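You operate a simulated robot arm through the tools that you are given. There is no shell and no other tool. Be economical: measure what you need, move in short steps, check, and stop when the job is done.

The job below is to be done with a simulated two-armed robot. You get a single attempt, and the scene is never put back.

TASK
Pick up the can with one hand, pass it to the other hand and put it on the top of the filling bench. Set down upright: can.

The check looks at the end state, three seconds after you hand in, the way a careful person would. Anything else that was tipped, shoved, dropped, spilled or broken makes it a failure.

THE ROBOT
Two 7-joint arms with two-finger grippers on one trunk, on a base that drives. Base frame: it is fixed to the floor where the robot stands at the start and does not move with it; the origin is under the middle of the robot, x ahead of it, y to its left, z up. Lengths are in mm, angles in rad, forces in N, time in s.
The left shoulder is at the start at [99, 216, 1091], the right one opposite. With the tool pointing down near the work surface each hand reaches from about 100 to 820 mm from the robot's upright axis, wherever it stands, measured 20 degrees to its own side. Places, roughly: top of the filling bench [2500, 2500, 800]. Payload 3.18 kg a hand.
The TCP of each hand is the grasp point between the finger pads, 30 mm short of the fingertips. In the tool frame z runs along the fingers and y along their closing line. The gripper opens to 144 mm. The gripper's body begins 103 mm behind the TCP.
Orientation is that of the tool frame in the base frame, as a unit quaternion [x, y, z, w]. With the fingers straight down and closing along the base's y, the tool's x points along the base's -x, its y along +y and its z along -z.

THE INTERFACE
- The arms move only by the tool jog_arm. It takes "left_targets", "right_targets" or both (then of equal length, played together; a hand with none holds still); each is a list of rows, each a list of 7 numbers: the shift along the tool's x, y, z in cm, then the turn, a rotation vector about the tool's x, y, z in rad, then the gripper command, from -1 (fully open) to 1 (shut), values between in proportion. In form: [[dx, dy, dz, ax, ay, az, grip], ...]. A call has 1 to 10 rows; each row shifts and turns the commanded pose from where the row before left it, along the tool's axes as they then stand. Rows are played at 5 a second. More than 50 mm and 0.15 rad between two rows, or a gripper value outside its range, and nothing of the call is played. Where a pose cannot be reached the arm comes as near as it can. A force on the tool above 40 N (or 10 N above the force at the start of the call, whichever is more), or a blocked arm, ends the call early, and 0.2 s more pass. Each finger halts on what it meets, pressing with about 44 N; the grip force reading is that of the motor and also rises with nothing between the fingers. The clock runs only during rows and for 0.2 s after the last one: add rows that do not move to give the fingers time. It gives the time, the measured TCP pose, the force on the tool (base axes), the opening and the grip force at its end, in the units of the frame above (readings bear some noise), with the torque about the TCP (base axes, N m) and any sound that the robot's microphone picked up.
- Cameras (640 x 400 px; columns grow to the right, rows downward): "scene" is now at [194.5, 6.4, 1267]; the picture's right is [0.04, -1.00, 0.00], its down [-0.81, -0.03, -0.59] and it looks along [0.59, 0.02, -0.81] (base axes); focal length 287 px, centre (320, 200). "left" rides on the left gripper at [77, -17, -143] in its tool frame; the picture's right is [0.21, 0.98, 0.00], its down [-0.84, 0.18, -0.51] and it looks along [-0.50, 0.11, 0.86] (tool axes); focal length 218 px, centre (320, 200). "right" rides on the right gripper at [76, 16, -143] in its tool frame; the picture's right is [-0.21, 0.98, 0.00], its down [-0.84, -0.18, -0.51] and it looks along [-0.50, -0.11, 0.86] (tool axes); focal length 218 px, centre (320, 200). There is no depth. A picture from a camera that has moved, and an enlarged one, comes with that camera's place and axes in the base frame and with its lens. The place of the scene camera against the robot may be out by one fixed shift of up to 25 mm in any direction.
- capture(camera): a new picture of that camera. No time passes.
- raise_lower(by): slides the trunk up (or, below 0, down) by that many mm; the arms and the scene camera ride with it, the base frame stays. It gives what a move gives, with no picture.
- drive_base(legs): drives the robot by 1 to 6 legs, each [ahead, left, turn to the left] in mm, mm and rad, along the robot's own axes; the way and the turn of a leg run together, so that a leg with both is an arc; at most 1500 mm and 3.142 rad a leg. The arms and the cameras ride along, it lands a little off, and it stops where it bumps. It gives what a move gives.
- head_to(pan, tilt): turns the head with the scene camera to pan (to the left, within 1.396 rad either way) and tilt (down, from -0.506 to 1.204), counted from straight ahead of the robot. It gives what a move gives.
- close_up(camera, box): a new picture of the part [left, top, right, bottom] of that camera's present view, enlarged. No time passes.
- hand_in(): hands the job in; it is judged then, once.

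Work in short steps. Places have to be worked out from the pictures, the camera data and where the tool is seen: move nearer, look again, correct. Check each grasp and each placing, and mend what went wrong. You have 120 turns and 92 pictures in all, those below and enlarged ones among them. Open the grippers and draw the arms clear of the work before you hand the job in, unless the task says otherwise; then end with one line.

The tools are called after ">>>" by a JSON object that holds its "api" and its "payload". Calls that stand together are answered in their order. jog_arm: Moves the arms, as the interface text tells. Its arguments: {"type":"object","properties":{"left_targets":{"type":"array","items":{"type":"array","items":{"type":"number"}}},"right_targets":{"type":"array","items":{"type":"array","items":{"type":"number"}}}},"required":[]} The other tools are called the same way: raise_lower (by) slides the trunk up or down; drive_base (legs) drives the base; head_to (pan, tilt) turns the head that bears the scene camera; capture (camera) takes a picture; close_up (camera, box) takes an enlarged picture of a part of a camera's view; hand_in () hands the job in.

At the start:

```text
time_s: 0.0
left_tcp_pos: [448.3, 207.1, 861.1]
left_tool_rot: [-0.001, 1.0, -0.001, -0.001]
left_force: [-0.2, 0.3, 0.7]
left_ft_torque: [-0.02, -0.01, 0.01]
left_opening: 144.1
left_grasp_force: 0.3
right_tcp_pos: [468.5, -160.5, 921.3]
right_tool_rot: [0.001, 1.0, 0.001, 0.0]
right_force: [0.4, -0.3, -0.1]
right_ft_torque: [0.04, 0.03, -0.03]
right_opening: 144.0
right_grasp_force: 0.0
trunk travel left (down, up): [-175.0, 194.0]
robot x, y, heading: [-3.6, 0.7, 0.0]
head pan, tilt: [0.035, 0.941]
```

scene: 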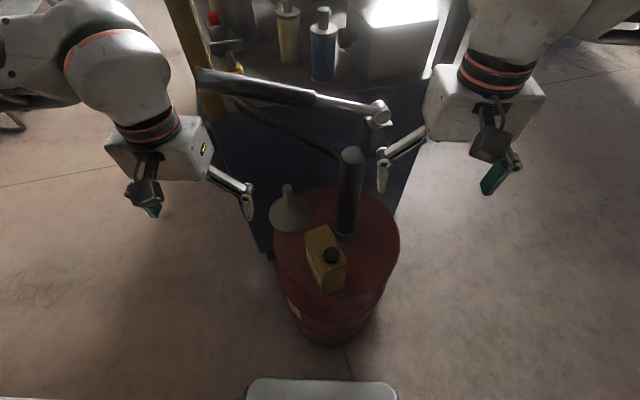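
right: 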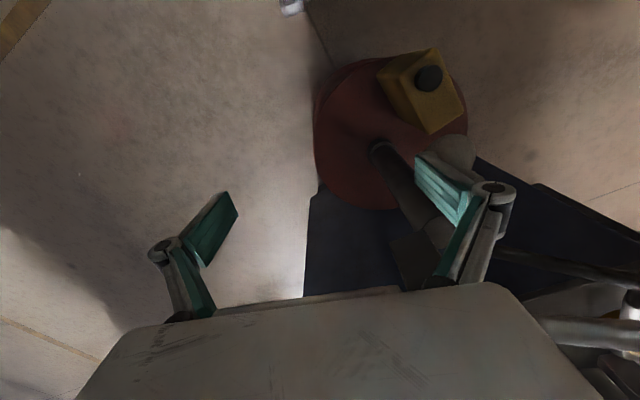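
left: 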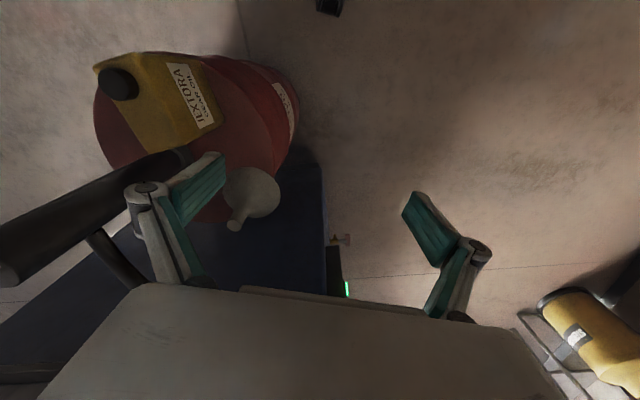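

The can (yellow, black cap) seems to stand on a red drum beside a funnel and an upright pump tube. I take an enlarged view.

>>> {"api": "close_up", "payload": {"camera": "scene", "box": [220, 80, 460, 350]}}

>>> {"api": "close_up", "payload": {"camera": "left", "box": [60, 30, 340, 250]}}

```text
1.48 times, centred on (340, 215) of scene
camera zoom: at [194.5, 6.4, 1267.0], right [0.04, -1.0, 0.0], down [-0.81, -0.03, -0.59], along [0.59, 0.02, -0.81], focal length 424 px, centre (290, 178)
```

zoom: 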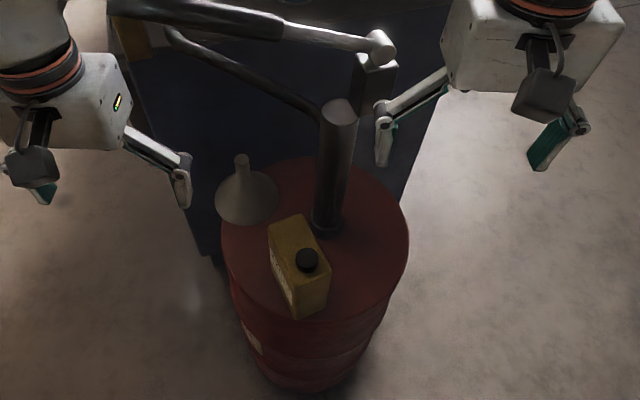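

```text
1.82 times, centred on (200, 140) of left
camera zoom: at [372.2, 191.4, 1003.6], right [-0.21, 0.98, 0.0], down [0.84, 0.18, 0.51], along [0.5, 0.11, -0.86], focal length 397 px, centre (538, 309)
```

zoom: 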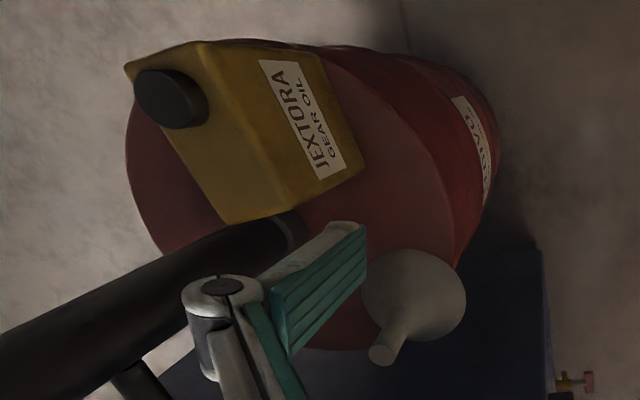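

By triangulating the three views I put the cap at about (429, -11, 746). I need the can's shape and turn, so I zoom in further.

>>> {"api": "close_up", "payload": {"camera": "scene", "box": [290, 205, 370, 305]}}

>>> {"api": "close_up", "payload": {"camera": "right", "box": [300, 30, 480, 220]}}

>>> {"api": "close_up", "payload": {"camera": "left", "box": [80, 40, 240, 160]}}

>>> {"api": "head_to", "payload": {"pan": 0.8, "tilt": 0.35}}

>>> {"api": "capture", "payload": {"camera": "scene"}}

```text
4.00 times, centred on (330, 255) of scene
camera zoom: at [194.5, 6.4, 1267.0], right [0.04, -1.0, 0.0], down [-0.81, -0.03, -0.59], along [0.59, 0.02, -0.81], focal length 1146 px, centre (280, -20)
```

zoom: 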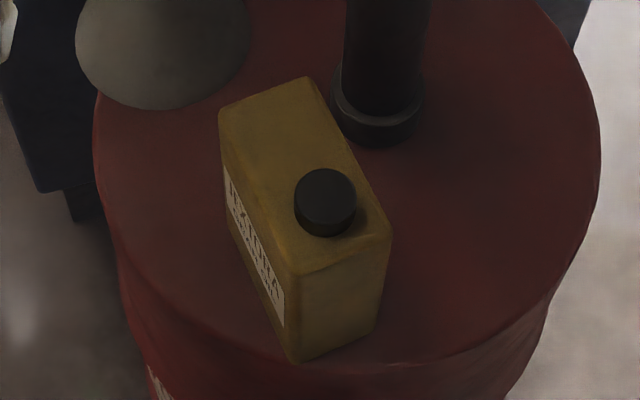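

```text
2.11 times, centred on (390, 125) of right
camera zoom: at [392.6, -143.2, 1063.6], right [0.21, 0.98, 0.0], down [0.84, -0.18, 0.51], along [0.5, -0.11, -0.86], focal length 460 px, centre (173, 358)
```

zoom: 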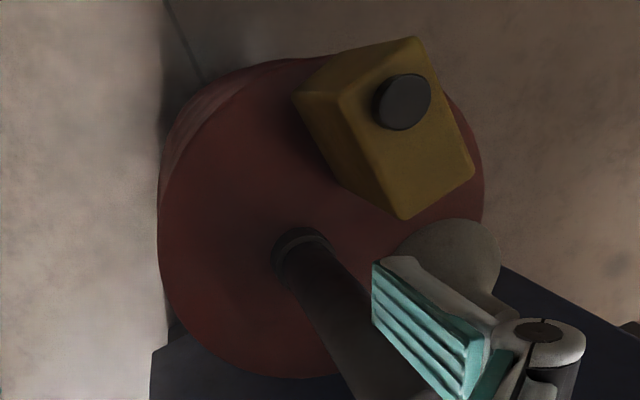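

```text
3.33 times, centred on (160, 100) of left
camera zoom: at [372.2, 191.4, 1003.6], right [-0.21, 0.98, 0.0], down [0.84, 0.18, 0.51], along [0.5, 0.11, -0.86], focal length 728 px, centre (853, 533)
```

zoom: 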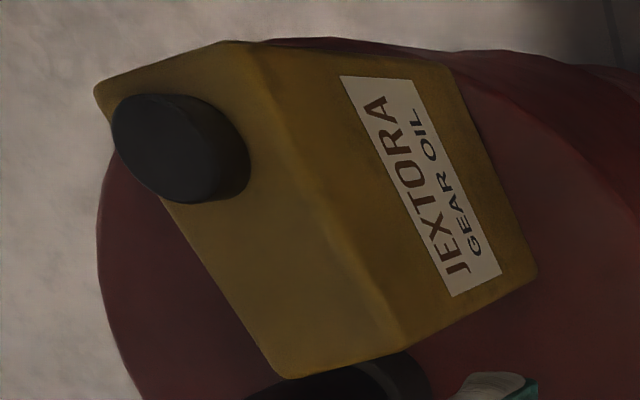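

```text
time_s: 1.1
left_tcp_pos: [449.5, 207.3, 860.9]
left_tool_rot: [-0.001, 1.0, -0.001, -0.001]
left_force: [-0.9, -0.2, -0.1]
left_ft_torque: [-0.01, 0.01, -0.01]
left_opening: 143.9
left_grasp_force: 0.1
right_tcp_pos: [468.8, -158.3, 921.2]
right_tool_rot: [0.0, 1.0, 0.0, 0.0]
right_force: [0.2, 0.3, -0.4]
right_ft_torque: [0.0, 0.01, 0.0]
right_opening: 144.1
right_grasp_force: 0.0
trunk travel left (down, up): [-175.0, 194.0]
robot x, y, heading: [0.4, 2.7, -0.001]
head pan, tilt: [0.799, 0.351]
```

```text
83 pictures are left
camera scene: at [186.2, 70.5, 1317.4], right [0.72, -0.7, 0.0], down [-0.24, -0.25, -0.94], along [0.66, 0.67, -0.34], focal length 287 px, centre (320, 200)
```

scene: 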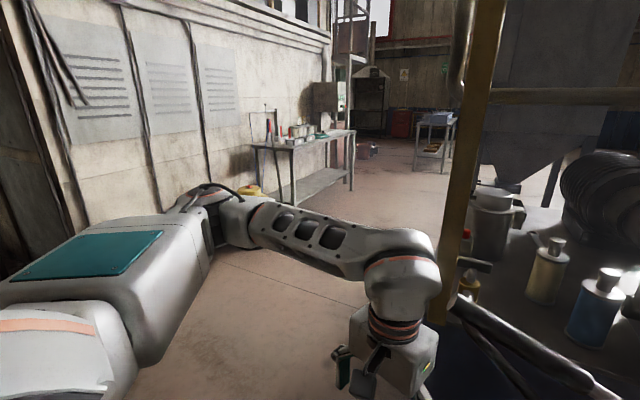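

The can is roughly 95 x 55 mm with its top at z≈730, centre about (454, 3), and its long axis turned about 28° to the left. The pump pipe stands near (557, -43). I bring the right hand over the can, turned to close across the narrow side.

>>> {"api": "jog_arm", "payload": {"right_targets": [[0.37, 4.03, 0, 0, 0, 0, -0.4], [0.37, 4.03, 0, 0, 0, 0, -0.4], [0.37, 4.03, 0, 0, 0, 0, -0.4], [0.37, 4.03, 0, 0, 0, 0, -0.4], [0, 0, 0, 0, 0, -0.1225, -0.4], [0, 0, 0, 0, 0, -0.1225, -0.4], [0, 0, 0, 0, 0, -0.1225, -0.4], [0, 0, 0, 0, 0, -0.1225, -0.4], [0, 0, 3, 0, 0, 0, -0.4], [0, 0, 3, 0, 0, 0, -0.4]]}}

>>> {"api": "capture", "payload": {"camera": "right"}}

>>> {"api": "capture", "payload": {"camera": "left"}}

```text
time_s: 3.3
left_tcp_pos: [448.5, 207.6, 861.2]
left_tool_rot: [-0.002, 1.0, -0.001, -0.001]
left_force: [-0.4, -0.5, 0.2]
left_ft_torque: [-0.05, 0.0, 0.02]
left_opening: 143.9
left_grasp_force: 0.1
right_tcp_pos: [453.6, 1.6, 859.6]
right_tool_rot: [-0.242, 0.97, 0.001, -0.001]
right_force: [0.0, 1.1, 0.0]
right_ft_torque: [-0.02, -0.04, 0.01]
right_opening: 100.8
right_grasp_force: 0.1
trunk travel left (down, up): [-175.0, 194.0]
robot x, y, heading: [-2.8, 2.9, -0.002]
head pan, tilt: [0.799, 0.351]
```

```text
82 pictures are left
camera right: at [378.9, -20.4, 1002.6], right [-0.28, 0.96, 0.0], down [0.83, 0.24, 0.51], along [0.49, 0.14, -0.86], focal length 218 px, centre (320, 200)
```

right: 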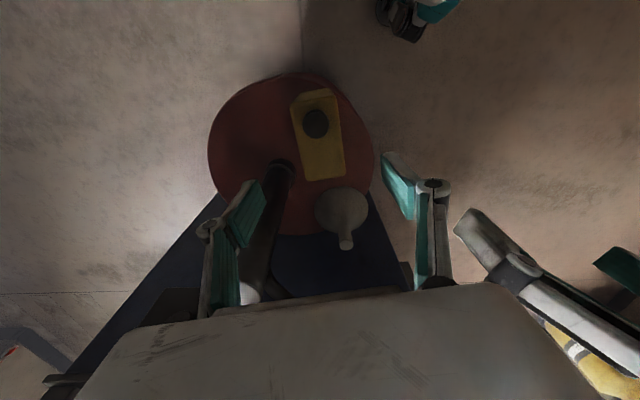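

```text
81 pictures are left
camera left: at [372.4, 191.4, 1003.3], right [-0.21, 0.98, 0.0], down [0.84, 0.18, 0.51], along [0.49, 0.11, -0.86], focal length 218 px, centre (320, 200)
```

left: 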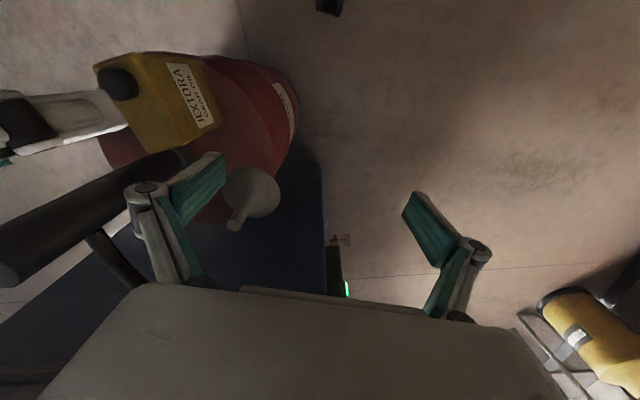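

The hand looks well placed above the can; I zoom in to refine the alignment.

>>> {"api": "close_up", "payload": {"camera": "right", "box": [200, 70, 440, 220]}}

```text
2.67 times, centred on (320, 145) of right
camera zoom: at [378.9, -20.4, 1002.6], right [-0.28, 0.96, 0.0], down [0.83, 0.24, 0.51], along [0.49, 0.14, -0.86], focal length 582 px, centre (320, 347)
```

zoom: 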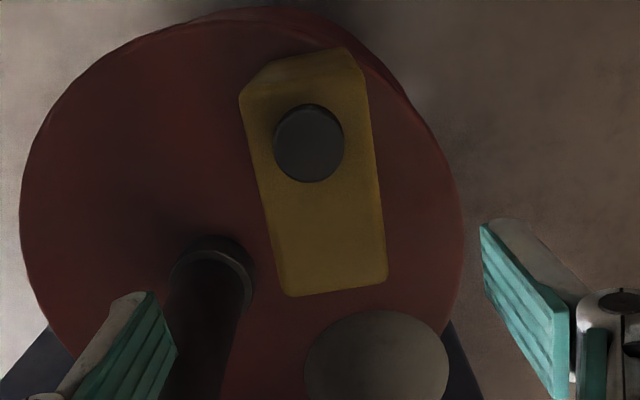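

Corners recomputed from this view give centre (453, 2) and about 27.5°, so the alignment is good. I lower to TCP z≈698.

>>> {"api": "jog_arm", "payload": {"right_targets": [[0, 0, 4, 0, 0, 0, -0.4], [0, 0, 4, 0, 0, 0, -0.4], [0, 0, 4, 0, 0, 0, -0.4], [0, 0, 4, 0, 0, 0, -0.4], [0, 0, 0, 0, 0, 0, -0.4]]}}

>>> {"api": "capture", "payload": {"camera": "right"}}

>>> {"api": "close_up", "payload": {"camera": "left", "box": [0, 30, 320, 230]}}

```text
time_s: 4.5
left_tcp_pos: [448.4, 207.4, 862.2]
left_tool_rot: [-0.001, 1.0, -0.001, 0.0]
left_force: [0.1, 0.0, 0.2]
left_ft_torque: [0.02, 0.01, 0.02]
left_opening: 144.0
left_grasp_force: 0.2
right_tcp_pos: [453.7, 2.0, 701.1]
right_tool_rot: [-0.242, 0.97, 0.001, 0.0]
right_force: [-0.4, 0.1, -0.7]
right_ft_torque: [0.02, -0.02, 0.0]
right_opening: 100.8
right_grasp_force: 0.2
trunk travel left (down, up): [-175.0, 194.0]
robot x, y, heading: [4.0, -1.0, 0.002]
head pan, tilt: [0.799, 0.351]
```

```text
79 pictures are left
camera right: at [378.5, -20.0, 843.5], right [-0.28, 0.96, 0.0], down [0.83, 0.24, 0.51], along [0.49, 0.14, -0.86], focal length 218 px, centre (320, 200)
```

right: 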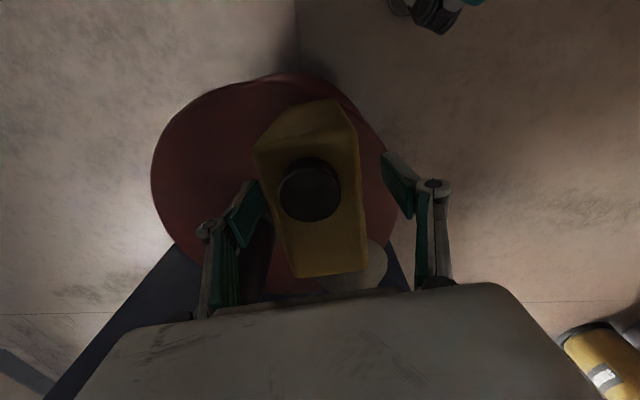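

```text
2.00 times, centred on (160, 130) of left
camera zoom: at [372.0, 191.4, 1003.9], right [-0.21, 0.98, 0.0], down [0.84, 0.18, 0.51], along [0.5, 0.11, -0.86], focal length 436 px, centre (640, 340)
```

zoom: 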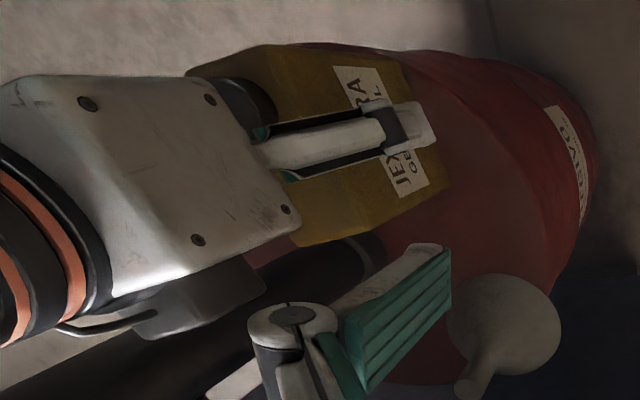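

The fingers straddle the can on both sides. I close the right gripper.

>>> {"api": "jog_arm", "payload": {"right_targets": [[0, 0, 0, 0, 0, 0, 0.1], [0, 0, 0, 0, 0, 0, 0.3], [0, 0, 0, 0, 0, 0, 0.6], [0, 0, 0, 0, 0, 0, 1], [0, 0, 0, 0, 0, 0, 1]]}}

>>> {"api": "capture", "payload": {"camera": "right"}}

```text
time_s: 5.7
left_tcp_pos: [449.0, 207.7, 860.3]
left_tool_rot: [0.0, 1.0, -0.001, -0.001]
left_force: [0.1, 0.7, -0.2]
left_ft_torque: [0.01, -0.01, -0.02]
left_opening: 144.1
left_grasp_force: 0.1
right_tcp_pos: [453.6, 1.1, 701.5]
right_tool_rot: [-0.242, 0.97, 0.0, 0.0]
right_force: [0.3, -0.3, -0.5]
right_ft_torque: [-0.05, -0.08, -0.06]
right_opening: 54.4
right_grasp_force: 44.3
trunk travel left (down, up): [-175.0, 194.0]
robot x, y, heading: [-4.9, 1.0, 0.002]
head pan, tilt: [0.799, 0.351]
```

```text
77 pictures are left
camera right: at [378.6, -20.0, 843.5], right [-0.28, 0.96, 0.0], down [0.83, 0.24, 0.51], along [0.49, 0.14, -0.86], focal length 218 px, centre (320, 200)
```

right: 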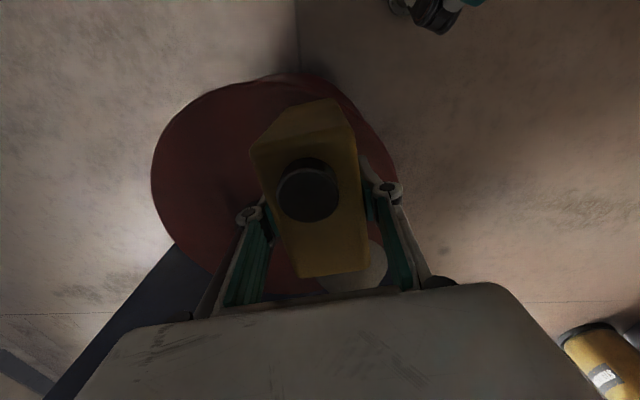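

Gripped at 54.4 mm with 44 N. I lift straight up and look.

>>> {"api": "jog_arm", "payload": {"right_targets": [[0, 0, -2, 0, 0, 0, 1], [0, 0, -4, 0, 0, 0, 1], [0, 0, -4, 0, 0, 0, 1], [0, 0, -4, 0, 0, 0, 1], [0, 0, -4, 0, 0, 0, 1], [0, 0, -2, 0, 0, 0, 1], [0, 0, 0, 0, 0, 0, 1]]}}

>>> {"api": "capture", "payload": {"camera": "right"}}

>>> {"api": "capture", "payload": {"camera": "left"}}

>>> {"api": "head_to", "payload": {"pan": 0.0, "tilt": 0.85}}

>>> {"api": "capture", "payload": {"camera": "scene"}}

```text
time_s: 7.3
left_tcp_pos: [449.3, 208.2, 860.9]
left_tool_rot: [-0.001, 1.0, -0.001, -0.001]
left_force: [0.5, -0.2, 0.1]
left_ft_torque: [-0.01, 0.01, 0.02]
left_opening: 143.9
left_grasp_force: 0.0
right_tcp_pos: [453.3, 1.5, 901.7]
right_tool_rot: [-0.243, 0.97, 0.001, -0.001]
right_force: [0.5, -0.2, -5.5]
right_ft_torque: [-0.01, 0.02, 0.01]
right_opening: 54.3
right_grasp_force: 43.9
trunk travel left (down, up): [-175.0, 194.0]
robot x, y, heading: [-2.0, 4.2, -0.003]
head pan, tilt: [0.799, 0.351]
```

```text
76 pictures are left
camera right: at [379.2, -20.1, 1044.6], right [-0.28, 0.96, 0.0], down [0.83, 0.24, 0.51], along [0.49, 0.14, -0.86], focal length 218 px, centre (320, 200)
```

right: 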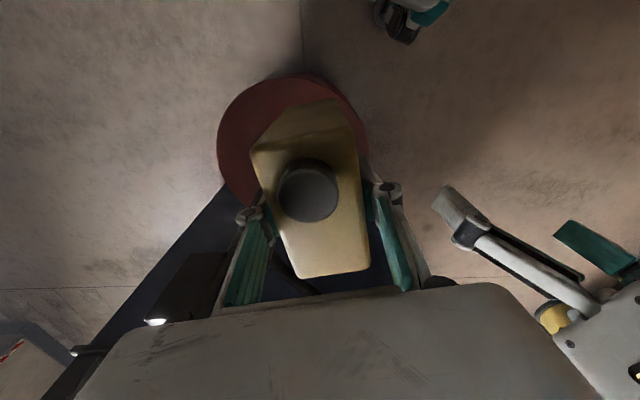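

```text
75 pictures are left
camera left: at [372.5, 191.4, 1003.3], right [-0.21, 0.98, 0.0], down [0.84, 0.18, 0.51], along [0.49, 0.11, -0.86], focal length 218 px, centre (320, 200)
```

left: 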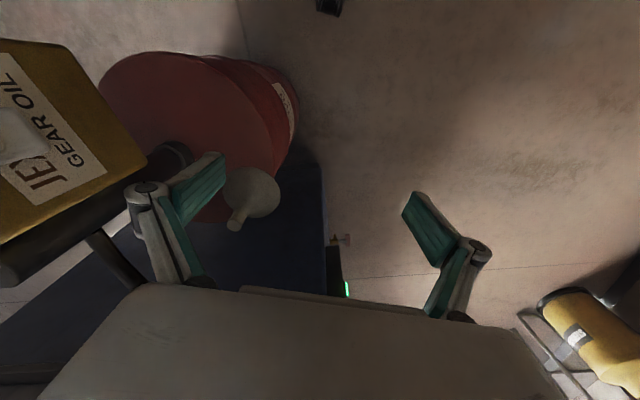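

```text
time_s: 8.4
left_tcp_pos: [449.2, 207.1, 859.3]
left_tool_rot: [-0.001, 1.0, -0.001, -0.001]
left_force: [0.4, -0.1, 0.2]
left_ft_torque: [0.03, 0.03, 0.0]
left_opening: 144.0
left_grasp_force: 0.0
right_tcp_pos: [454.3, 2.0, 901.5]
right_tool_rot: [-0.241, 0.971, 0.001, 0.0]
right_force: [-0.3, 0.0, -4.7]
right_ft_torque: [0.02, -0.01, 0.0]
right_opening: 54.4
right_grasp_force: 44.1
trunk travel left (down, up): [-175.0, 194.0]
robot x, y, heading: [0.1, 0.5, -0.002]
head pan, tilt: [0.0, 0.85]
```

```text
74 pictures are left
camera scene: at [199.7, 3.9, 1273.8], right [0.0, -1.0, 0.0], down [-0.75, 0.0, -0.66], along [0.66, 0.0, -0.75], focal length 287 px, centre (320, 200)
```

scene: 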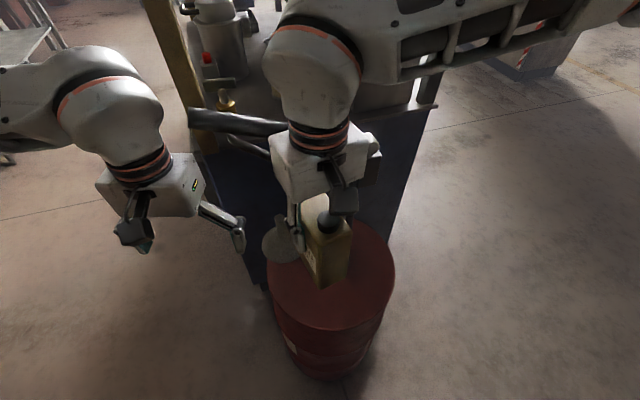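

The can is in hand at about 5 N. Before driving I survey left and right for room.

>>> {"api": "head_to", "payload": {"pan": 1.39, "tilt": 0.5}}

>>> {"api": "capture", "payload": {"camera": "scene"}}

>>> {"api": "head_to", "payload": {"pan": -1.39, "tilt": 0.5}}

>>> {"api": "capture", "payload": {"camera": "scene"}}

>>> {"api": "head_to", "payload": {"pan": 0.6, "tilt": 0.3}}

>>> {"api": "capture", "payload": {"camera": "scene"}}

```text
time_s: 10.0
left_tcp_pos: [449.5, 207.6, 860.8]
left_tool_rot: [-0.001, 1.0, -0.001, -0.001]
left_force: [-0.4, -0.1, -0.2]
left_ft_torque: [-0.06, -0.03, -0.01]
left_opening: 144.1
left_grasp_force: 0.0
right_tcp_pos: [453.8, 1.2, 901.8]
right_tool_rot: [-0.242, 0.97, 0.001, 0.0]
right_force: [-0.3, 0.2, -5.4]
right_ft_torque: [0.02, 0.0, 0.04]
right_opening: 54.5
right_grasp_force: 44.0
trunk travel left (down, up): [-175.0, 194.0]
robot x, y, heading: [0.4, 3.5, -0.001]
head pan, tilt: [1.389, 0.499]
```

```text
73 pictures are left
camera scene: at [138.0, 93.3, 1303.7], right [0.98, -0.18, 0.0], down [-0.09, -0.47, -0.88], along [0.16, 0.86, -0.48], focal length 287 px, centre (320, 200)
```

scene: 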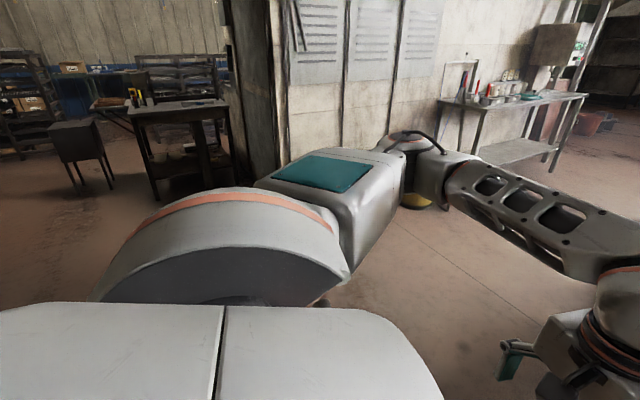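

```text
time_s: 12.4
left_tcp_pos: [449.8, 206.7, 861.0]
left_tool_rot: [0.0, 1.0, -0.001, 0.0]
left_force: [-0.3, 0.2, -0.5]
left_ft_torque: [0.01, 0.03, -0.05]
left_opening: 144.0
left_grasp_force: 0.0
right_tcp_pos: [454.2, 3.2, 902.3]
right_tool_rot: [-0.241, 0.97, 0.0, -0.001]
right_force: [-0.2, 0.3, -5.6]
right_ft_torque: [0.02, -0.02, 0.0]
right_opening: 54.6
right_grasp_force: 44.0
trunk travel left (down, up): [-175.0, 194.0]
robot x, y, heading: [1.4, 0.4, 0.001]
head pan, tilt: [-1.389, 0.499]
```

```text
72 pictures are left
camera scene: at [138.0, -85.7, 1303.7], right [-0.98, -0.18, 0.0], down [-0.09, 0.47, -0.88], along [0.16, -0.86, -0.48], focal length 287 px, centre (320, 200)
```

scene: 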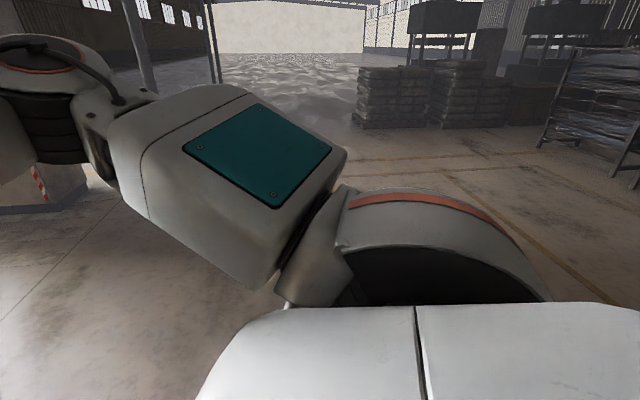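

```text
time_s: 14.3
left_tcp_pos: [449.0, 207.4, 860.2]
left_tool_rot: [-0.001, 1.0, -0.001, -0.001]
left_force: [-0.7, 0.1, -0.2]
left_ft_torque: [-0.01, 0.02, 0.0]
left_opening: 144.2
left_grasp_force: 0.0
right_tcp_pos: [453.9, 1.7, 901.1]
right_tool_rot: [-0.241, 0.97, 0.0, 0.0]
right_force: [-0.5, -0.1, -5.0]
right_ft_torque: [0.0, 0.04, -0.04]
right_opening: 54.7
right_grasp_force: 44.0
trunk travel left (down, up): [-175.0, 194.0]
robot x, y, heading: [0.3, 2.5, 0.006]
head pan, tilt: [0.6, 0.3]
```

```text
71 pictures are left
camera scene: at [198.6, 56.5, 1322.1], right [0.56, -0.83, 0.0], down [-0.24, -0.17, -0.96], along [0.79, 0.54, -0.3], focal length 287 px, centre (320, 200)
```

scene: 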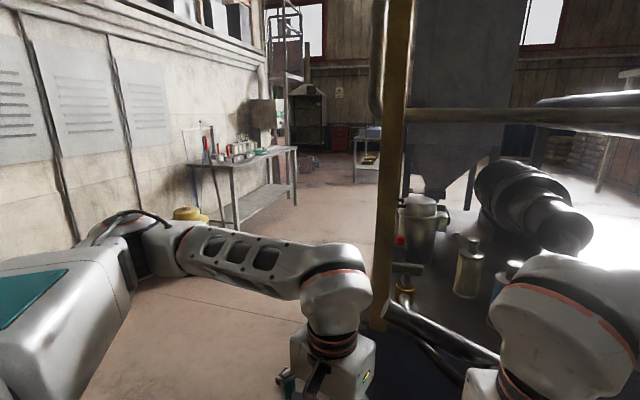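

Floor to the left is clear and the bench stands along the left wall, its front edge near y≈2240, about x 1950–3100. I back off from the drum to get free space for the handover.

>>> {"api": "drive_base", "payload": {"legs": [[-350, 0, 0]]}}

>>> {"api": "head_to", "payload": {"pan": 0.0, "tilt": 0.6}}

>>> {"api": "capture", "payload": {"camera": "scene"}}

```text
time_s: 16.6
left_tcp_pos: [100.1, 206.9, 860.5]
left_tool_rot: [0.0, 1.0, 0.0, -0.001]
left_force: [-0.1, 0.0, -0.2]
left_ft_torque: [-0.02, -0.04, -0.01]
left_opening: 144.0
left_grasp_force: 0.1
right_tcp_pos: [104.2, 1.7, 902.7]
right_tool_rot: [-0.241, 0.971, 0.0, 0.0]
right_force: [-0.6, -0.5, -4.9]
right_ft_torque: [0.0, -0.04, 0.02]
right_opening: 54.3
right_grasp_force: 44.3
trunk travel left (down, up): [-175.0, 194.0]
robot x, y, heading: [-348.2, -1.5, -0.0]
head pan, tilt: [0.6, 0.3]
```

```text
time_s: 17.6
left_tcp_pos: [99.6, 206.7, 860.5]
left_tool_rot: [0.0, 1.0, -0.001, -0.001]
left_force: [-0.3, 1.1, -0.8]
left_ft_torque: [-0.01, -0.02, 0.01]
left_opening: 144.1
left_grasp_force: 0.0
right_tcp_pos: [106.5, 1.5, 901.9]
right_tool_rot: [-0.241, 0.971, 0.0, 0.0]
right_force: [-0.6, -0.6, -5.1]
right_ft_torque: [-0.03, 0.0, -0.01]
right_opening: 54.6
right_grasp_force: 43.9
trunk travel left (down, up): [-175.0, 194.0]
robot x, y, heading: [-346.5, -4.8, -0.003]
head pan, tilt: [0.0, 0.6]
```

```text
70 pictures are left
camera scene: at [-139.4, 3.8, 1294.7], right [0.0, -1.0, 0.0], down [-0.56, 0.0, -0.83], along [0.83, 0.0, -0.56], focal length 287 px, centre (320, 200)
```

scene: 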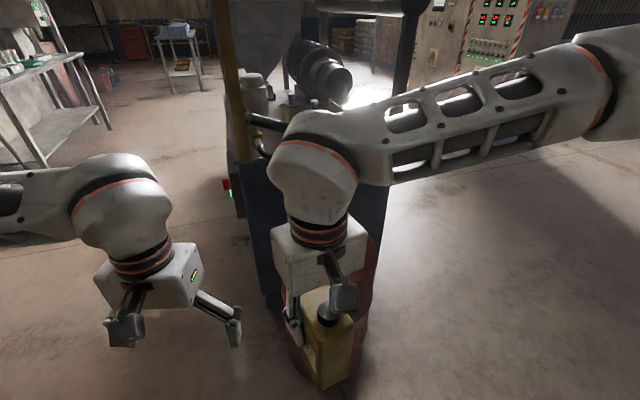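

The robot is clear. Plan: turn the held can so its long axis points forward-right (≈-50°) and move it out to about 560 mm ahead; the left hand then comes in nearly level along that axis, below the right fingers. First I turn the right hand.

>>> {"api": "jog_arm", "payload": {"right_targets": [[0, 0, 0, 0, 0, 0.136, 1], [0, 0, 0, 0, 0, 0.136, 1], [0, 0, 0, 0, 0, 0.136, 1], [0, 0, 0, 0, 0, 0.136, 1], [0, 0, 0, 0, 0, 0.136, 1], [0, 0, 0, 0, 0, 0.136, 1], [0, 0, 0, 0, 0, 0.136, 1], [0, 0, 0, 0, 0, 0.136, 1], [0, 0, 0, 0, 0, 0.136, 1], [0, 0, 0, 0, 0, 0.136, 1]]}}

>>> {"api": "jog_arm", "payload": {"right_targets": [[-3.4, 1.8, 0, 0, 0, 0, 1], [-3.4, 1.8, 0, 0, 0, 0, 1], [-3.4, 1.8, 0, 0, 0, 0, 1], [0, 0, 0, 0, 0, 0, 1]]}}

>>> {"api": "capture", "payload": {"camera": "scene"}}

```text
time_s: 19.8
left_tcp_pos: [100.7, 207.0, 860.1]
left_tool_rot: [-0.001, 1.0, -0.002, -0.001]
left_force: [-0.1, 0.1, -0.4]
left_ft_torque: [0.01, 0.03, 0.01]
left_opening: 144.0
left_grasp_force: 0.2
right_tcp_pos: [104.8, 1.0, 902.3]
right_tool_rot: [0.424, 0.906, 0.0, 0.0]
right_force: [-0.2, 0.0, -5.7]
right_ft_torque: [-0.03, 0.02, 0.01]
right_opening: 54.2
right_grasp_force: 44.6
trunk travel left (down, up): [-175.0, 194.0]
robot x, y, heading: [-347.2, 1.3, -0.002]
head pan, tilt: [0.0, 0.6]
```

```text
time_s: 20.8
left_tcp_pos: [100.7, 206.5, 861.4]
left_tool_rot: [-0.001, 1.0, -0.001, -0.001]
left_force: [-0.6, -0.5, 0.8]
left_ft_torque: [0.02, -0.03, -0.04]
left_opening: 144.0
left_grasp_force: 0.0
right_tcp_pos: [211.8, -42.6, 901.6]
right_tool_rot: [0.422, 0.907, 0.0, -0.001]
right_force: [-0.6, 0.0, -5.1]
right_ft_torque: [0.0, -0.04, 0.03]
right_opening: 54.5
right_grasp_force: 44.2
trunk travel left (down, up): [-175.0, 194.0]
robot x, y, heading: [-346.7, -1.8, -0.001]
head pan, tilt: [0.0, 0.6]
```

```text
69 pictures are left
camera scene: at [-139.7, 3.9, 1294.7], right [0.0, -1.0, 0.0], down [-0.56, 0.0, -0.83], along [0.83, 0.0, -0.56], focal length 287 px, centre (320, 200)
```

scene: 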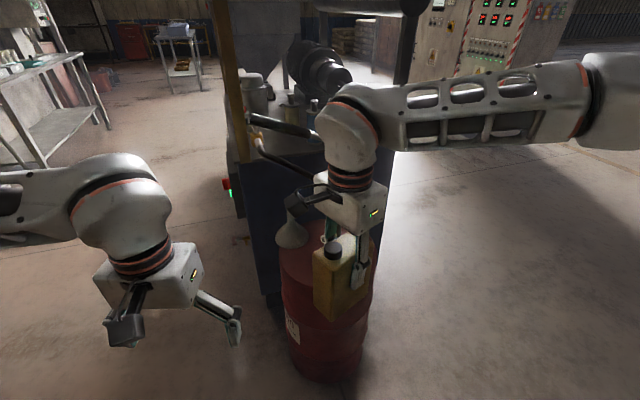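

The right hand is at yaw -50° holding the can. Now I turn the left hand: yaw -50°, then tip it up to 30° below level.

>>> {"api": "jog_arm", "payload": {"left_targets": [[0, 0, 0, 0, 0, 0.1455, -1], [0, 0, 0, 0, 0, 0.1455, -1], [0, 0, 0, 0, 0, 0.1455, -1], [0, 0, 0, 0, 0, 0.1455, -1], [0, 0, 0, 0, 0, 0.1455, -1], [0, 0, 0, 0, 0, 0.1455, -1], [0, 0, 0, 0, 0, 0, -1]]}}

>>> {"api": "jog_arm", "payload": {"left_targets": [[0, 0, 0, 0, -0.131, 0, -1], [0, 0, 0, 0, -0.131, 0, -1], [0, 0, 0, 0, -0.131, 0, -1], [0, 0, 0, 0, -0.131, 0, -1], [0, 0, 0, 0, -0.131, 0, -1], [0, 0, 0, 0, -0.131, 0, -1], [0, 0, 0, 0, -0.131, 0, -1], [0, 0, 0, 0, -0.131, 0, -1], [0, 0, 0, 0, 0, 0, -1]]}}

>>> {"api": "capture", "payload": {"camera": "scene"}}

>>> {"api": "capture", "payload": {"camera": "left"}}

```text
time_s: 22.4
left_tcp_pos: [100.5, 207.4, 859.4]
left_tool_rot: [0.401, 0.916, -0.001, -0.001]
left_force: [0.8, 0.0, 0.1]
left_ft_torque: [0.01, 0.03, 0.0]
left_opening: 143.8
left_grasp_force: 0.1
right_tcp_pos: [213.0, -42.7, 899.8]
right_tool_rot: [0.421, 0.907, -0.001, -0.001]
right_force: [0.3, 0.0, -6.4]
right_ft_torque: [0.01, -0.02, -0.02]
right_opening: 54.3
right_grasp_force: 43.5
trunk travel left (down, up): [-175.0, 194.0]
robot x, y, heading: [-347.1, 0.2, 0.001]
head pan, tilt: [0.0, 0.6]
```

```text
time_s: 24.4
left_tcp_pos: [131.1, 211.5, 857.6]
left_tool_rot: [0.366, 0.784, -0.212, 0.454]
left_force: [-0.4, -0.9, -0.2]
left_ft_torque: [-0.03, -0.01, 0.0]
left_opening: 143.8
left_grasp_force: 0.0
left hand out of reach, approached as far as the arm can: row 4, 5, 6
right_tcp_pos: [211.9, -42.0, 900.9]
right_tool_rot: [0.422, 0.907, 0.0, 0.0]
right_force: [0.5, 0.0, -6.2]
right_ft_torque: [0.02, -0.01, -0.02]
right_opening: 54.2
right_grasp_force: 43.6
trunk travel left (down, up): [-175.0, 194.0]
robot x, y, heading: [-346.7, 2.0, 0.001]
head pan, tilt: [0.0, 0.6]
```

```text
68 pictures are left
camera scene: at [-139.3, 3.4, 1294.6], right [0.0, -1.0, 0.0], down [-0.57, 0.0, -0.82], along [0.82, 0.0, -0.57], focal length 287 px, centre (320, 200)
```

scene: 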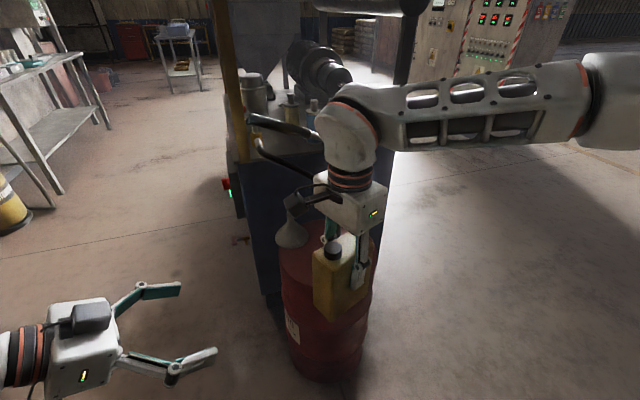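

```text
67 pictures are left
camera left: at [13.2, 325.1, 862.0], right [0.68, 0.71, -0.18], down [0.13, 0.13, 0.98], along [0.72, -0.69, 0.0], focal length 218 px, centre (320, 200)
```

left: 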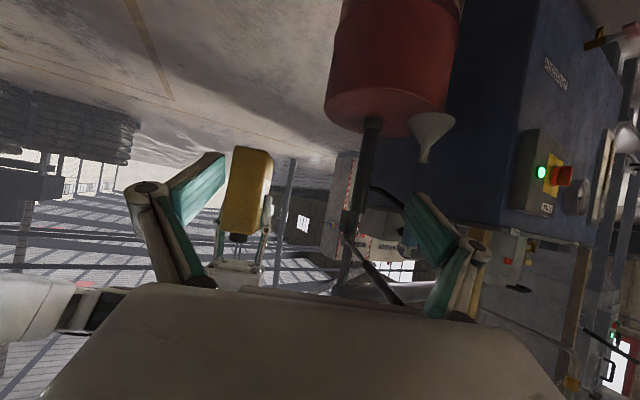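

The orientation is as wanted (30° below level); position is slightly off. I move the left hand to the pre-grasp point about 140 mm back from the can.

>>> {"api": "jog_arm", "payload": {"left_targets": [[-2.73, -1.88, 2.2, 0, 0, 0, -1], [-2.73, -1.88, 2.2, 0, 0, 0, -1], [-2.73, -1.88, 2.2, 0, 0, 0, -1], [-2.73, -1.88, 2.2, 0, 0, 0, -1], [0, 0, 0, 0, 0, 0, -1]]}}

>>> {"api": "capture", "payload": {"camera": "left"}}

>>> {"api": "capture", "payload": {"camera": "scene"}}

```text
time_s: 25.6
left_tcp_pos: [167.4, 64.5, 905.3]
left_tool_rot: [0.366, 0.785, -0.212, 0.453]
left_force: [0.5, -0.4, 0.5]
left_ft_torque: [0.03, 0.01, 0.01]
left_opening: 143.9
left_grasp_force: 0.0
left hand out of reach, approached as far as the arm can: row 1, 2
right_tcp_pos: [211.4, -42.8, 902.1]
right_tool_rot: [0.422, 0.906, 0.0, 0.0]
right_force: [0.6, -0.2, -5.8]
right_ft_torque: [-0.02, 0.04, 0.0]
right_opening: 54.6
right_grasp_force: 43.9
trunk travel left (down, up): [-175.0, 194.0]
robot x, y, heading: [-348.1, 0.7, -0.002]
head pan, tilt: [0.0, 0.6]
```

```text
66 pictures are left
camera left: at [49.6, 177.9, 909.9], right [0.68, 0.71, -0.18], down [0.13, 0.13, 0.98], along [0.72, -0.69, 0.0], focal length 218 px, centre (320, 200)
```

left: 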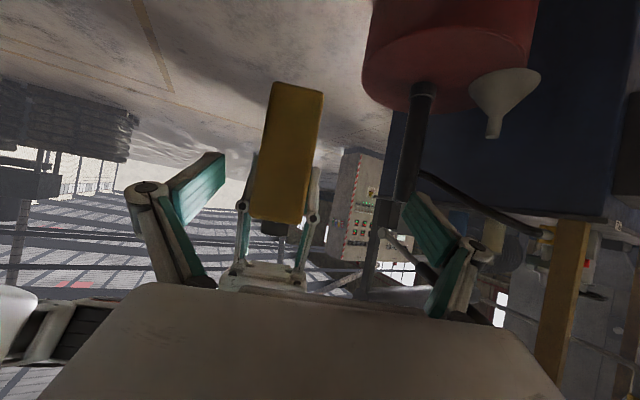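

```text
65 pictures are left
camera scene: at [-139.6, 4.1, 1294.7], right [0.0, -1.0, 0.0], down [-0.57, 0.0, -0.83], along [0.83, 0.0, -0.57], focal length 287 px, centre (320, 200)
```

scene: 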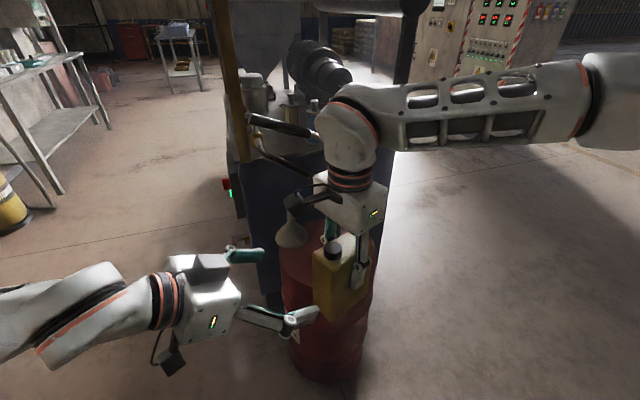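

The left hand sits at (167, 65, 905) and the can's near end shows where expected, with its bottom at z≈802 and top at z≈937. I shift sideways -35 mm to line up, then check.

>>> {"api": "jog_arm", "payload": {"left_targets": [[0.25, -1.74, 0, 0, 0, 0, -1], [0.25, -1.74, 0, 0, 0, 0, -1], [0, 0, 0, 0, 0, 0, -1]]}}

>>> {"api": "capture", "payload": {"camera": "left"}}

```text
time_s: 26.4
left_tcp_pos: [152.8, 55.0, 902.7]
left_tool_rot: [0.366, 0.785, -0.213, 0.453]
left_force: [-1.3, -0.4, 0.0]
left_ft_torque: [0.0, 0.03, -0.02]
left_opening: 143.9
left_grasp_force: 0.1
left hand out of reach, approached as far as the arm can: row 2
right_tcp_pos: [212.4, -42.5, 900.8]
right_tool_rot: [0.422, 0.907, 0.001, 0.0]
right_force: [0.2, 0.0, -4.5]
right_ft_torque: [-0.01, -0.03, 0.02]
right_opening: 54.5
right_grasp_force: 43.9
trunk travel left (down, up): [-175.0, 194.0]
robot x, y, heading: [-345.7, 0.7, -0.001]
head pan, tilt: [0.0, 0.6]
```

```text
64 pictures are left
camera left: at [36.0, 168.2, 907.7], right [0.68, 0.71, -0.18], down [0.13, 0.13, 0.98], along [0.72, -0.69, 0.0], focal length 218 px, centre (320, 200)
```

left: 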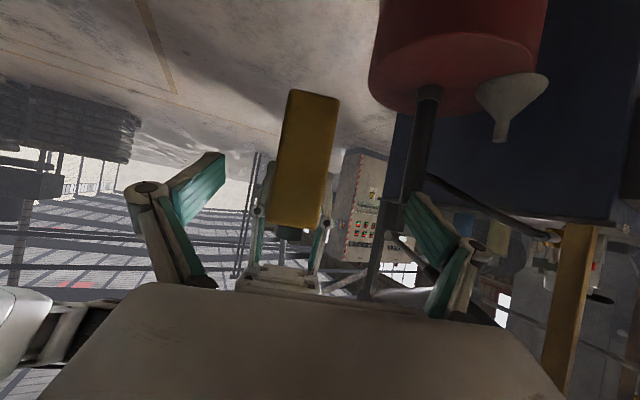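

The left arm is at its folded limit sideways, so I shift the can 18 mm towards the left hand's line instead, using the right hand.

>>> {"api": "jog_arm", "payload": {"right_targets": [[0, 0.9, 0, 0, 0, 0, 1], [0, 0.9, 0, 0, 0, 0, 1], [0, 0, 0, 0, 0, 0, 1]]}}

>>> {"api": "jog_arm", "payload": {"left_targets": [[0, 0, 2, 0, 0, 0, -1], [0, 0, 2, 0, 0, 0, -1], [0, 0, 0, 0, 0, 0, -1]]}}

>>> {"api": "capture", "payload": {"camera": "left"}}

>>> {"api": "capture", "payload": {"camera": "right"}}

```text
time_s: 27.2
left_tcp_pos: [152.5, 54.5, 903.4]
left_tool_rot: [0.366, 0.785, -0.213, 0.452]
left_force: [0.2, 0.4, 0.1]
left_ft_torque: [0.01, -0.01, -0.02]
left_opening: 144.0
left_grasp_force: 0.0
right_tcp_pos: [226.3, -30.4, 901.4]
right_tool_rot: [0.422, 0.907, 0.0, -0.001]
right_force: [-0.1, -0.4, -5.6]
right_ft_torque: [0.01, -0.01, 0.0]
right_opening: 54.6
right_grasp_force: 43.7
trunk travel left (down, up): [-175.0, 194.0]
robot x, y, heading: [-350.9, -0.4, -0.003]
head pan, tilt: [0.0, 0.6]
```

```text
time_s: 28.0
left_tcp_pos: [174.4, 51.7, 880.4]
left_tool_rot: [0.365, 0.784, -0.213, 0.454]
left_force: [-0.4, 0.3, 0.1]
left_ft_torque: [0.03, -0.01, -0.04]
left_opening: 143.9
left_grasp_force: 0.1
left hand out of reach, approached as far as the arm can: row 1, 2
right_tcp_pos: [224.6, -30.9, 900.8]
right_tool_rot: [0.422, 0.906, 0.001, -0.001]
right_force: [-0.2, 0.9, -5.8]
right_ft_torque: [0.02, -0.04, -0.01]
right_opening: 54.4
right_grasp_force: 43.7
trunk travel left (down, up): [-175.0, 194.0]
robot x, y, heading: [-350.5, 4.0, -0.004]
head pan, tilt: [0.0, 0.6]
```

```text
63 pictures are left
camera left: at [56.8, 166.0, 885.6], right [0.68, 0.71, -0.18], down [0.13, 0.13, 0.98], along [0.72, -0.69, 0.0], focal length 218 px, centre (320, 200)
```

left: 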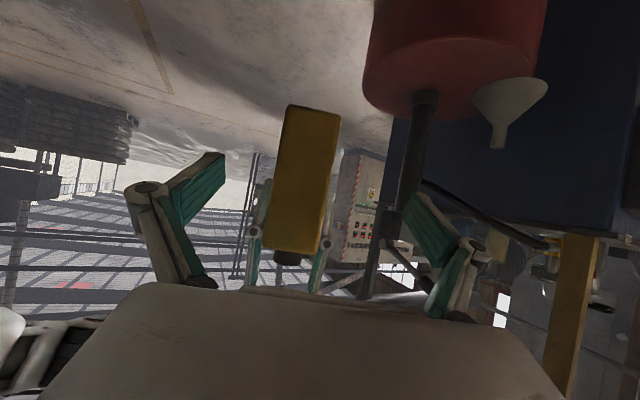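

```text
62 pictures are left
camera right: at [189.3, 37.5, 1044.4], right [0.88, 0.47, 0.0], down [0.4, -0.76, 0.51], along [0.24, -0.45, -0.86], focal length 218 px, centre (320, 200)
```

right: 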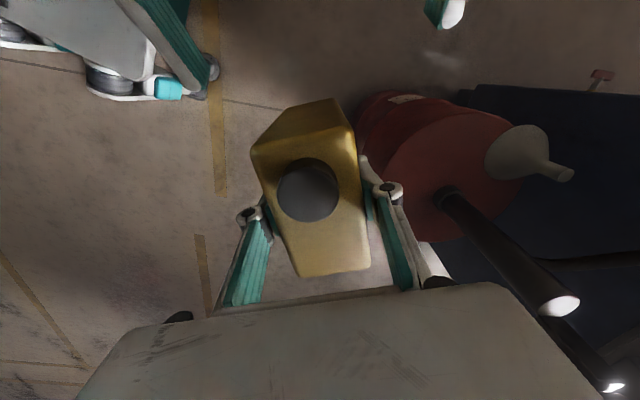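

The left arm is near a folded limit here, so I move the meeting point further out: right hand to about (318, 8), left hand to about (245, 95).

>>> {"api": "jog_arm", "payload": {"right_targets": [[-1.0, 3.2, 0, 0, 0, 0, 1], [-1.0, 3.2, 0, 0, 0, 0, 1], [-1.0, 3.2, 0, 0, 0, 0, 1], [0, 0, 0, 0, 0, 0, 1]]}}

>>> {"api": "jog_arm", "payload": {"left_targets": [[-1.37, 4.1, 0, 0, 0, 0, -1], [-1.37, 4.1, 0, 0, 0, 0, -1], [0, 0, 0, 0, 0, 0, -1]]}}

>>> {"api": "capture", "payload": {"camera": "left"}}

```text
time_s: 29.0
left_tcp_pos: [174.5, 52.3, 881.0]
left_tool_rot: [0.365, 0.785, -0.212, 0.454]
left_force: [0.4, 0.3, -0.5]
left_ft_torque: [0.01, 0.03, -0.04]
left_opening: 143.9
left_grasp_force: 0.0
right_tcp_pos: [319.2, 8.5, 900.4]
right_tool_rot: [0.422, 0.907, 0.0, 0.0]
right_force: [0.7, -0.3, -5.6]
right_ft_torque: [0.01, 0.02, 0.04]
right_opening: 54.7
right_grasp_force: 44.2
trunk travel left (down, up): [-175.0, 194.0]
robot x, y, heading: [-348.1, 5.4, -0.005]
head pan, tilt: [0.0, 0.6]
```

```text
time_s: 29.8
left_tcp_pos: [246.8, 95.0, 904.3]
left_tool_rot: [0.365, 0.785, -0.212, 0.453]
left_force: [-0.2, 0.4, 0.6]
left_ft_torque: [0.03, -0.01, 0.0]
left_opening: 144.1
left_grasp_force: 0.0
right_tcp_pos: [317.7, 9.8, 900.0]
right_tool_rot: [0.422, 0.906, 0.001, -0.001]
right_force: [-0.2, 0.4, -5.8]
right_ft_torque: [-0.03, 0.04, -0.02]
right_opening: 54.2
right_grasp_force: 44.1
trunk travel left (down, up): [-175.0, 194.0]
robot x, y, heading: [-350.8, -1.9, 0.003]
head pan, tilt: [0.0, 0.6]
```

```text
61 pictures are left
camera left: at [129.4, 208.7, 909.1], right [0.68, 0.71, -0.18], down [0.13, 0.13, 0.98], along [0.72, -0.69, 0.0], focal length 218 px, centre (320, 200)
```

left: 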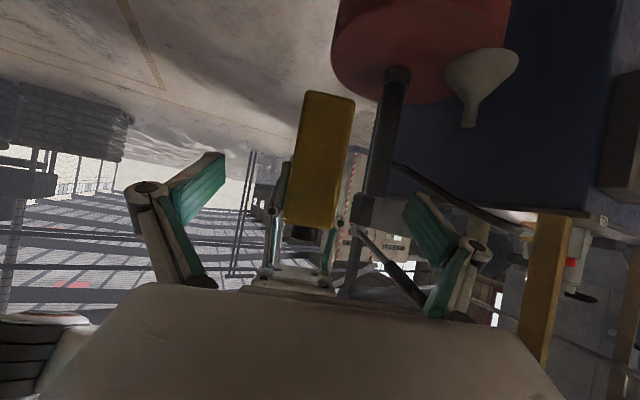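

Aligned now; the goal is 120 mm ahead along the fingers. I advance half way and check.

>>> {"api": "jog_arm", "payload": {"left_targets": [[0.2, 0, 3, 0, 0, 0, -1], [0.2, 0, 3, 0, 0, 0, -1], [0, 0, 0, 0, 0, 0, -1]]}}

>>> {"api": "capture", "payload": {"camera": "left"}}

>>> {"api": "capture", "payload": {"camera": "right"}}

```text
time_s: 30.6
left_tcp_pos: [278.4, 57.5, 871.8]
left_tool_rot: [0.365, 0.785, -0.212, 0.454]
left_force: [-0.6, -0.1, 0.0]
left_ft_torque: [-0.03, -0.02, 0.01]
left_opening: 144.1
left_grasp_force: 0.0
right_tcp_pos: [318.1, 9.1, 901.3]
right_tool_rot: [0.423, 0.906, 0.001, -0.001]
right_force: [-0.1, -0.3, -5.4]
right_ft_torque: [0.02, -0.01, -0.01]
right_opening: 54.6
right_grasp_force: 43.6
trunk travel left (down, up): [-175.0, 194.0]
robot x, y, heading: [-349.2, -3.8, 0.003]
head pan, tilt: [0.0, 0.6]
```

```text
60 pictures are left
camera left: at [161.6, 170.9, 876.4], right [0.68, 0.71, -0.18], down [0.13, 0.13, 0.98], along [0.72, -0.69, 0.0], focal length 218 px, centre (320, 200)
```

left: 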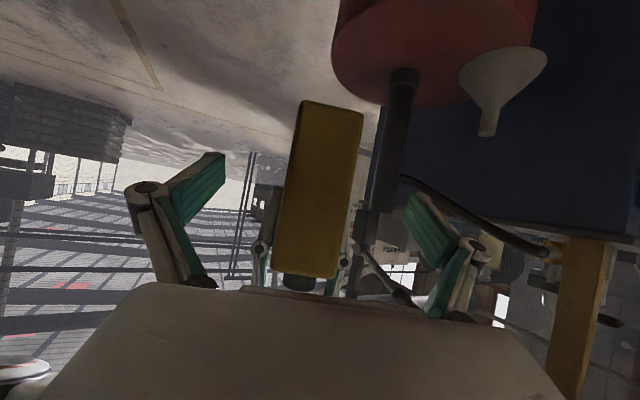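

```text
59 pictures are left
camera right: at [282.1, 78.0, 1043.6], right [0.88, 0.47, 0.0], down [0.41, -0.76, 0.51], along [0.24, -0.45, -0.86], focal length 218 px, centre (320, 200)
```

right: 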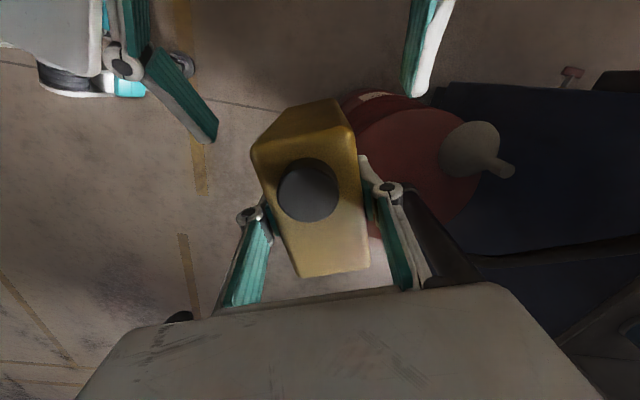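

The can is centred between the left fingers. I advance the remaining 61 mm.

>>> {"api": "jog_arm", "payload": {"left_targets": [[0, 0, 2.0, 0, 0, 0, -1], [0, 0, 2.0, 0, 0, 0, -1], [0, 0, 2.1, 0, 0, 0, -1], [0, 0, 0, 0, 0, 0, -1]]}}

>>> {"api": "capture", "payload": {"camera": "left"}}

>>> {"api": "capture", "payload": {"camera": "scene"}}

>>> {"api": "capture", "payload": {"camera": "right"}}

```text
time_s: 31.6
left_tcp_pos: [312.5, 16.7, 840.8]
left_tool_rot: [0.365, 0.785, -0.212, 0.454]
left_force: [1.1, 0.7, 0.5]
left_ft_torque: [-0.03, -0.01, 0.0]
left_opening: 144.0
left_grasp_force: 0.0
right_tcp_pos: [318.4, 9.4, 900.5]
right_tool_rot: [0.423, 0.906, 0.0, -0.001]
right_force: [-0.2, -0.8, -5.6]
right_ft_torque: [-0.02, -0.04, -0.01]
right_opening: 54.5
right_grasp_force: 44.6
trunk travel left (down, up): [-175.0, 194.0]
robot x, y, heading: [-348.8, 0.5, -0.001]
head pan, tilt: [0.0, 0.6]
```

```text
58 pictures are left
camera left: at [194.6, 130.3, 845.0], right [0.68, 0.71, -0.18], down [0.13, 0.13, 0.98], along [0.72, -0.69, 0.0], focal length 218 px, centre (320, 200)
```

left: 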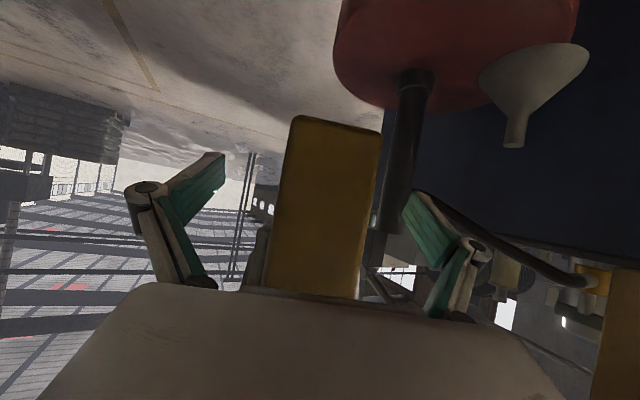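

```text
57 pictures are left
camera scene: at [-139.5, 3.9, 1294.7], right [0.0, -1.0, 0.0], down [-0.57, 0.0, -0.82], along [0.82, 0.0, -0.57], focal length 287 px, centre (320, 200)
```

scene: 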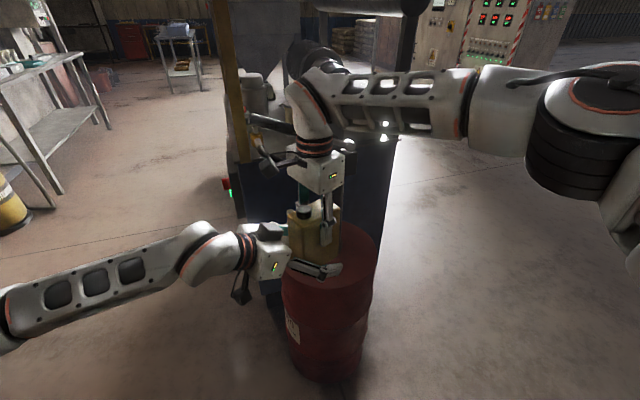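

```text
56 pictures are left
camera right: at [282.2, 77.9, 1043.6], right [0.88, 0.47, 0.0], down [0.41, -0.76, 0.51], along [0.24, -0.45, -0.86], focal length 218 px, centre (320, 200)
```

right: 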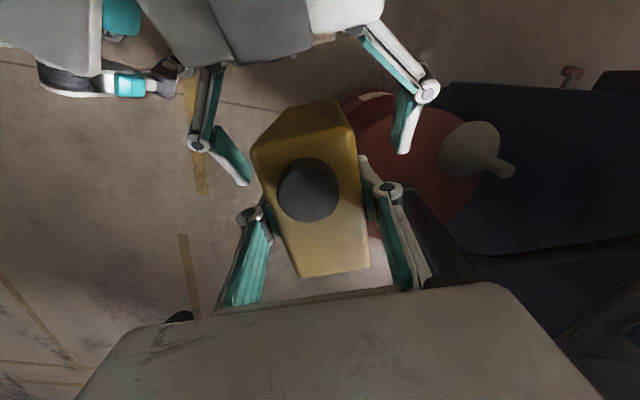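

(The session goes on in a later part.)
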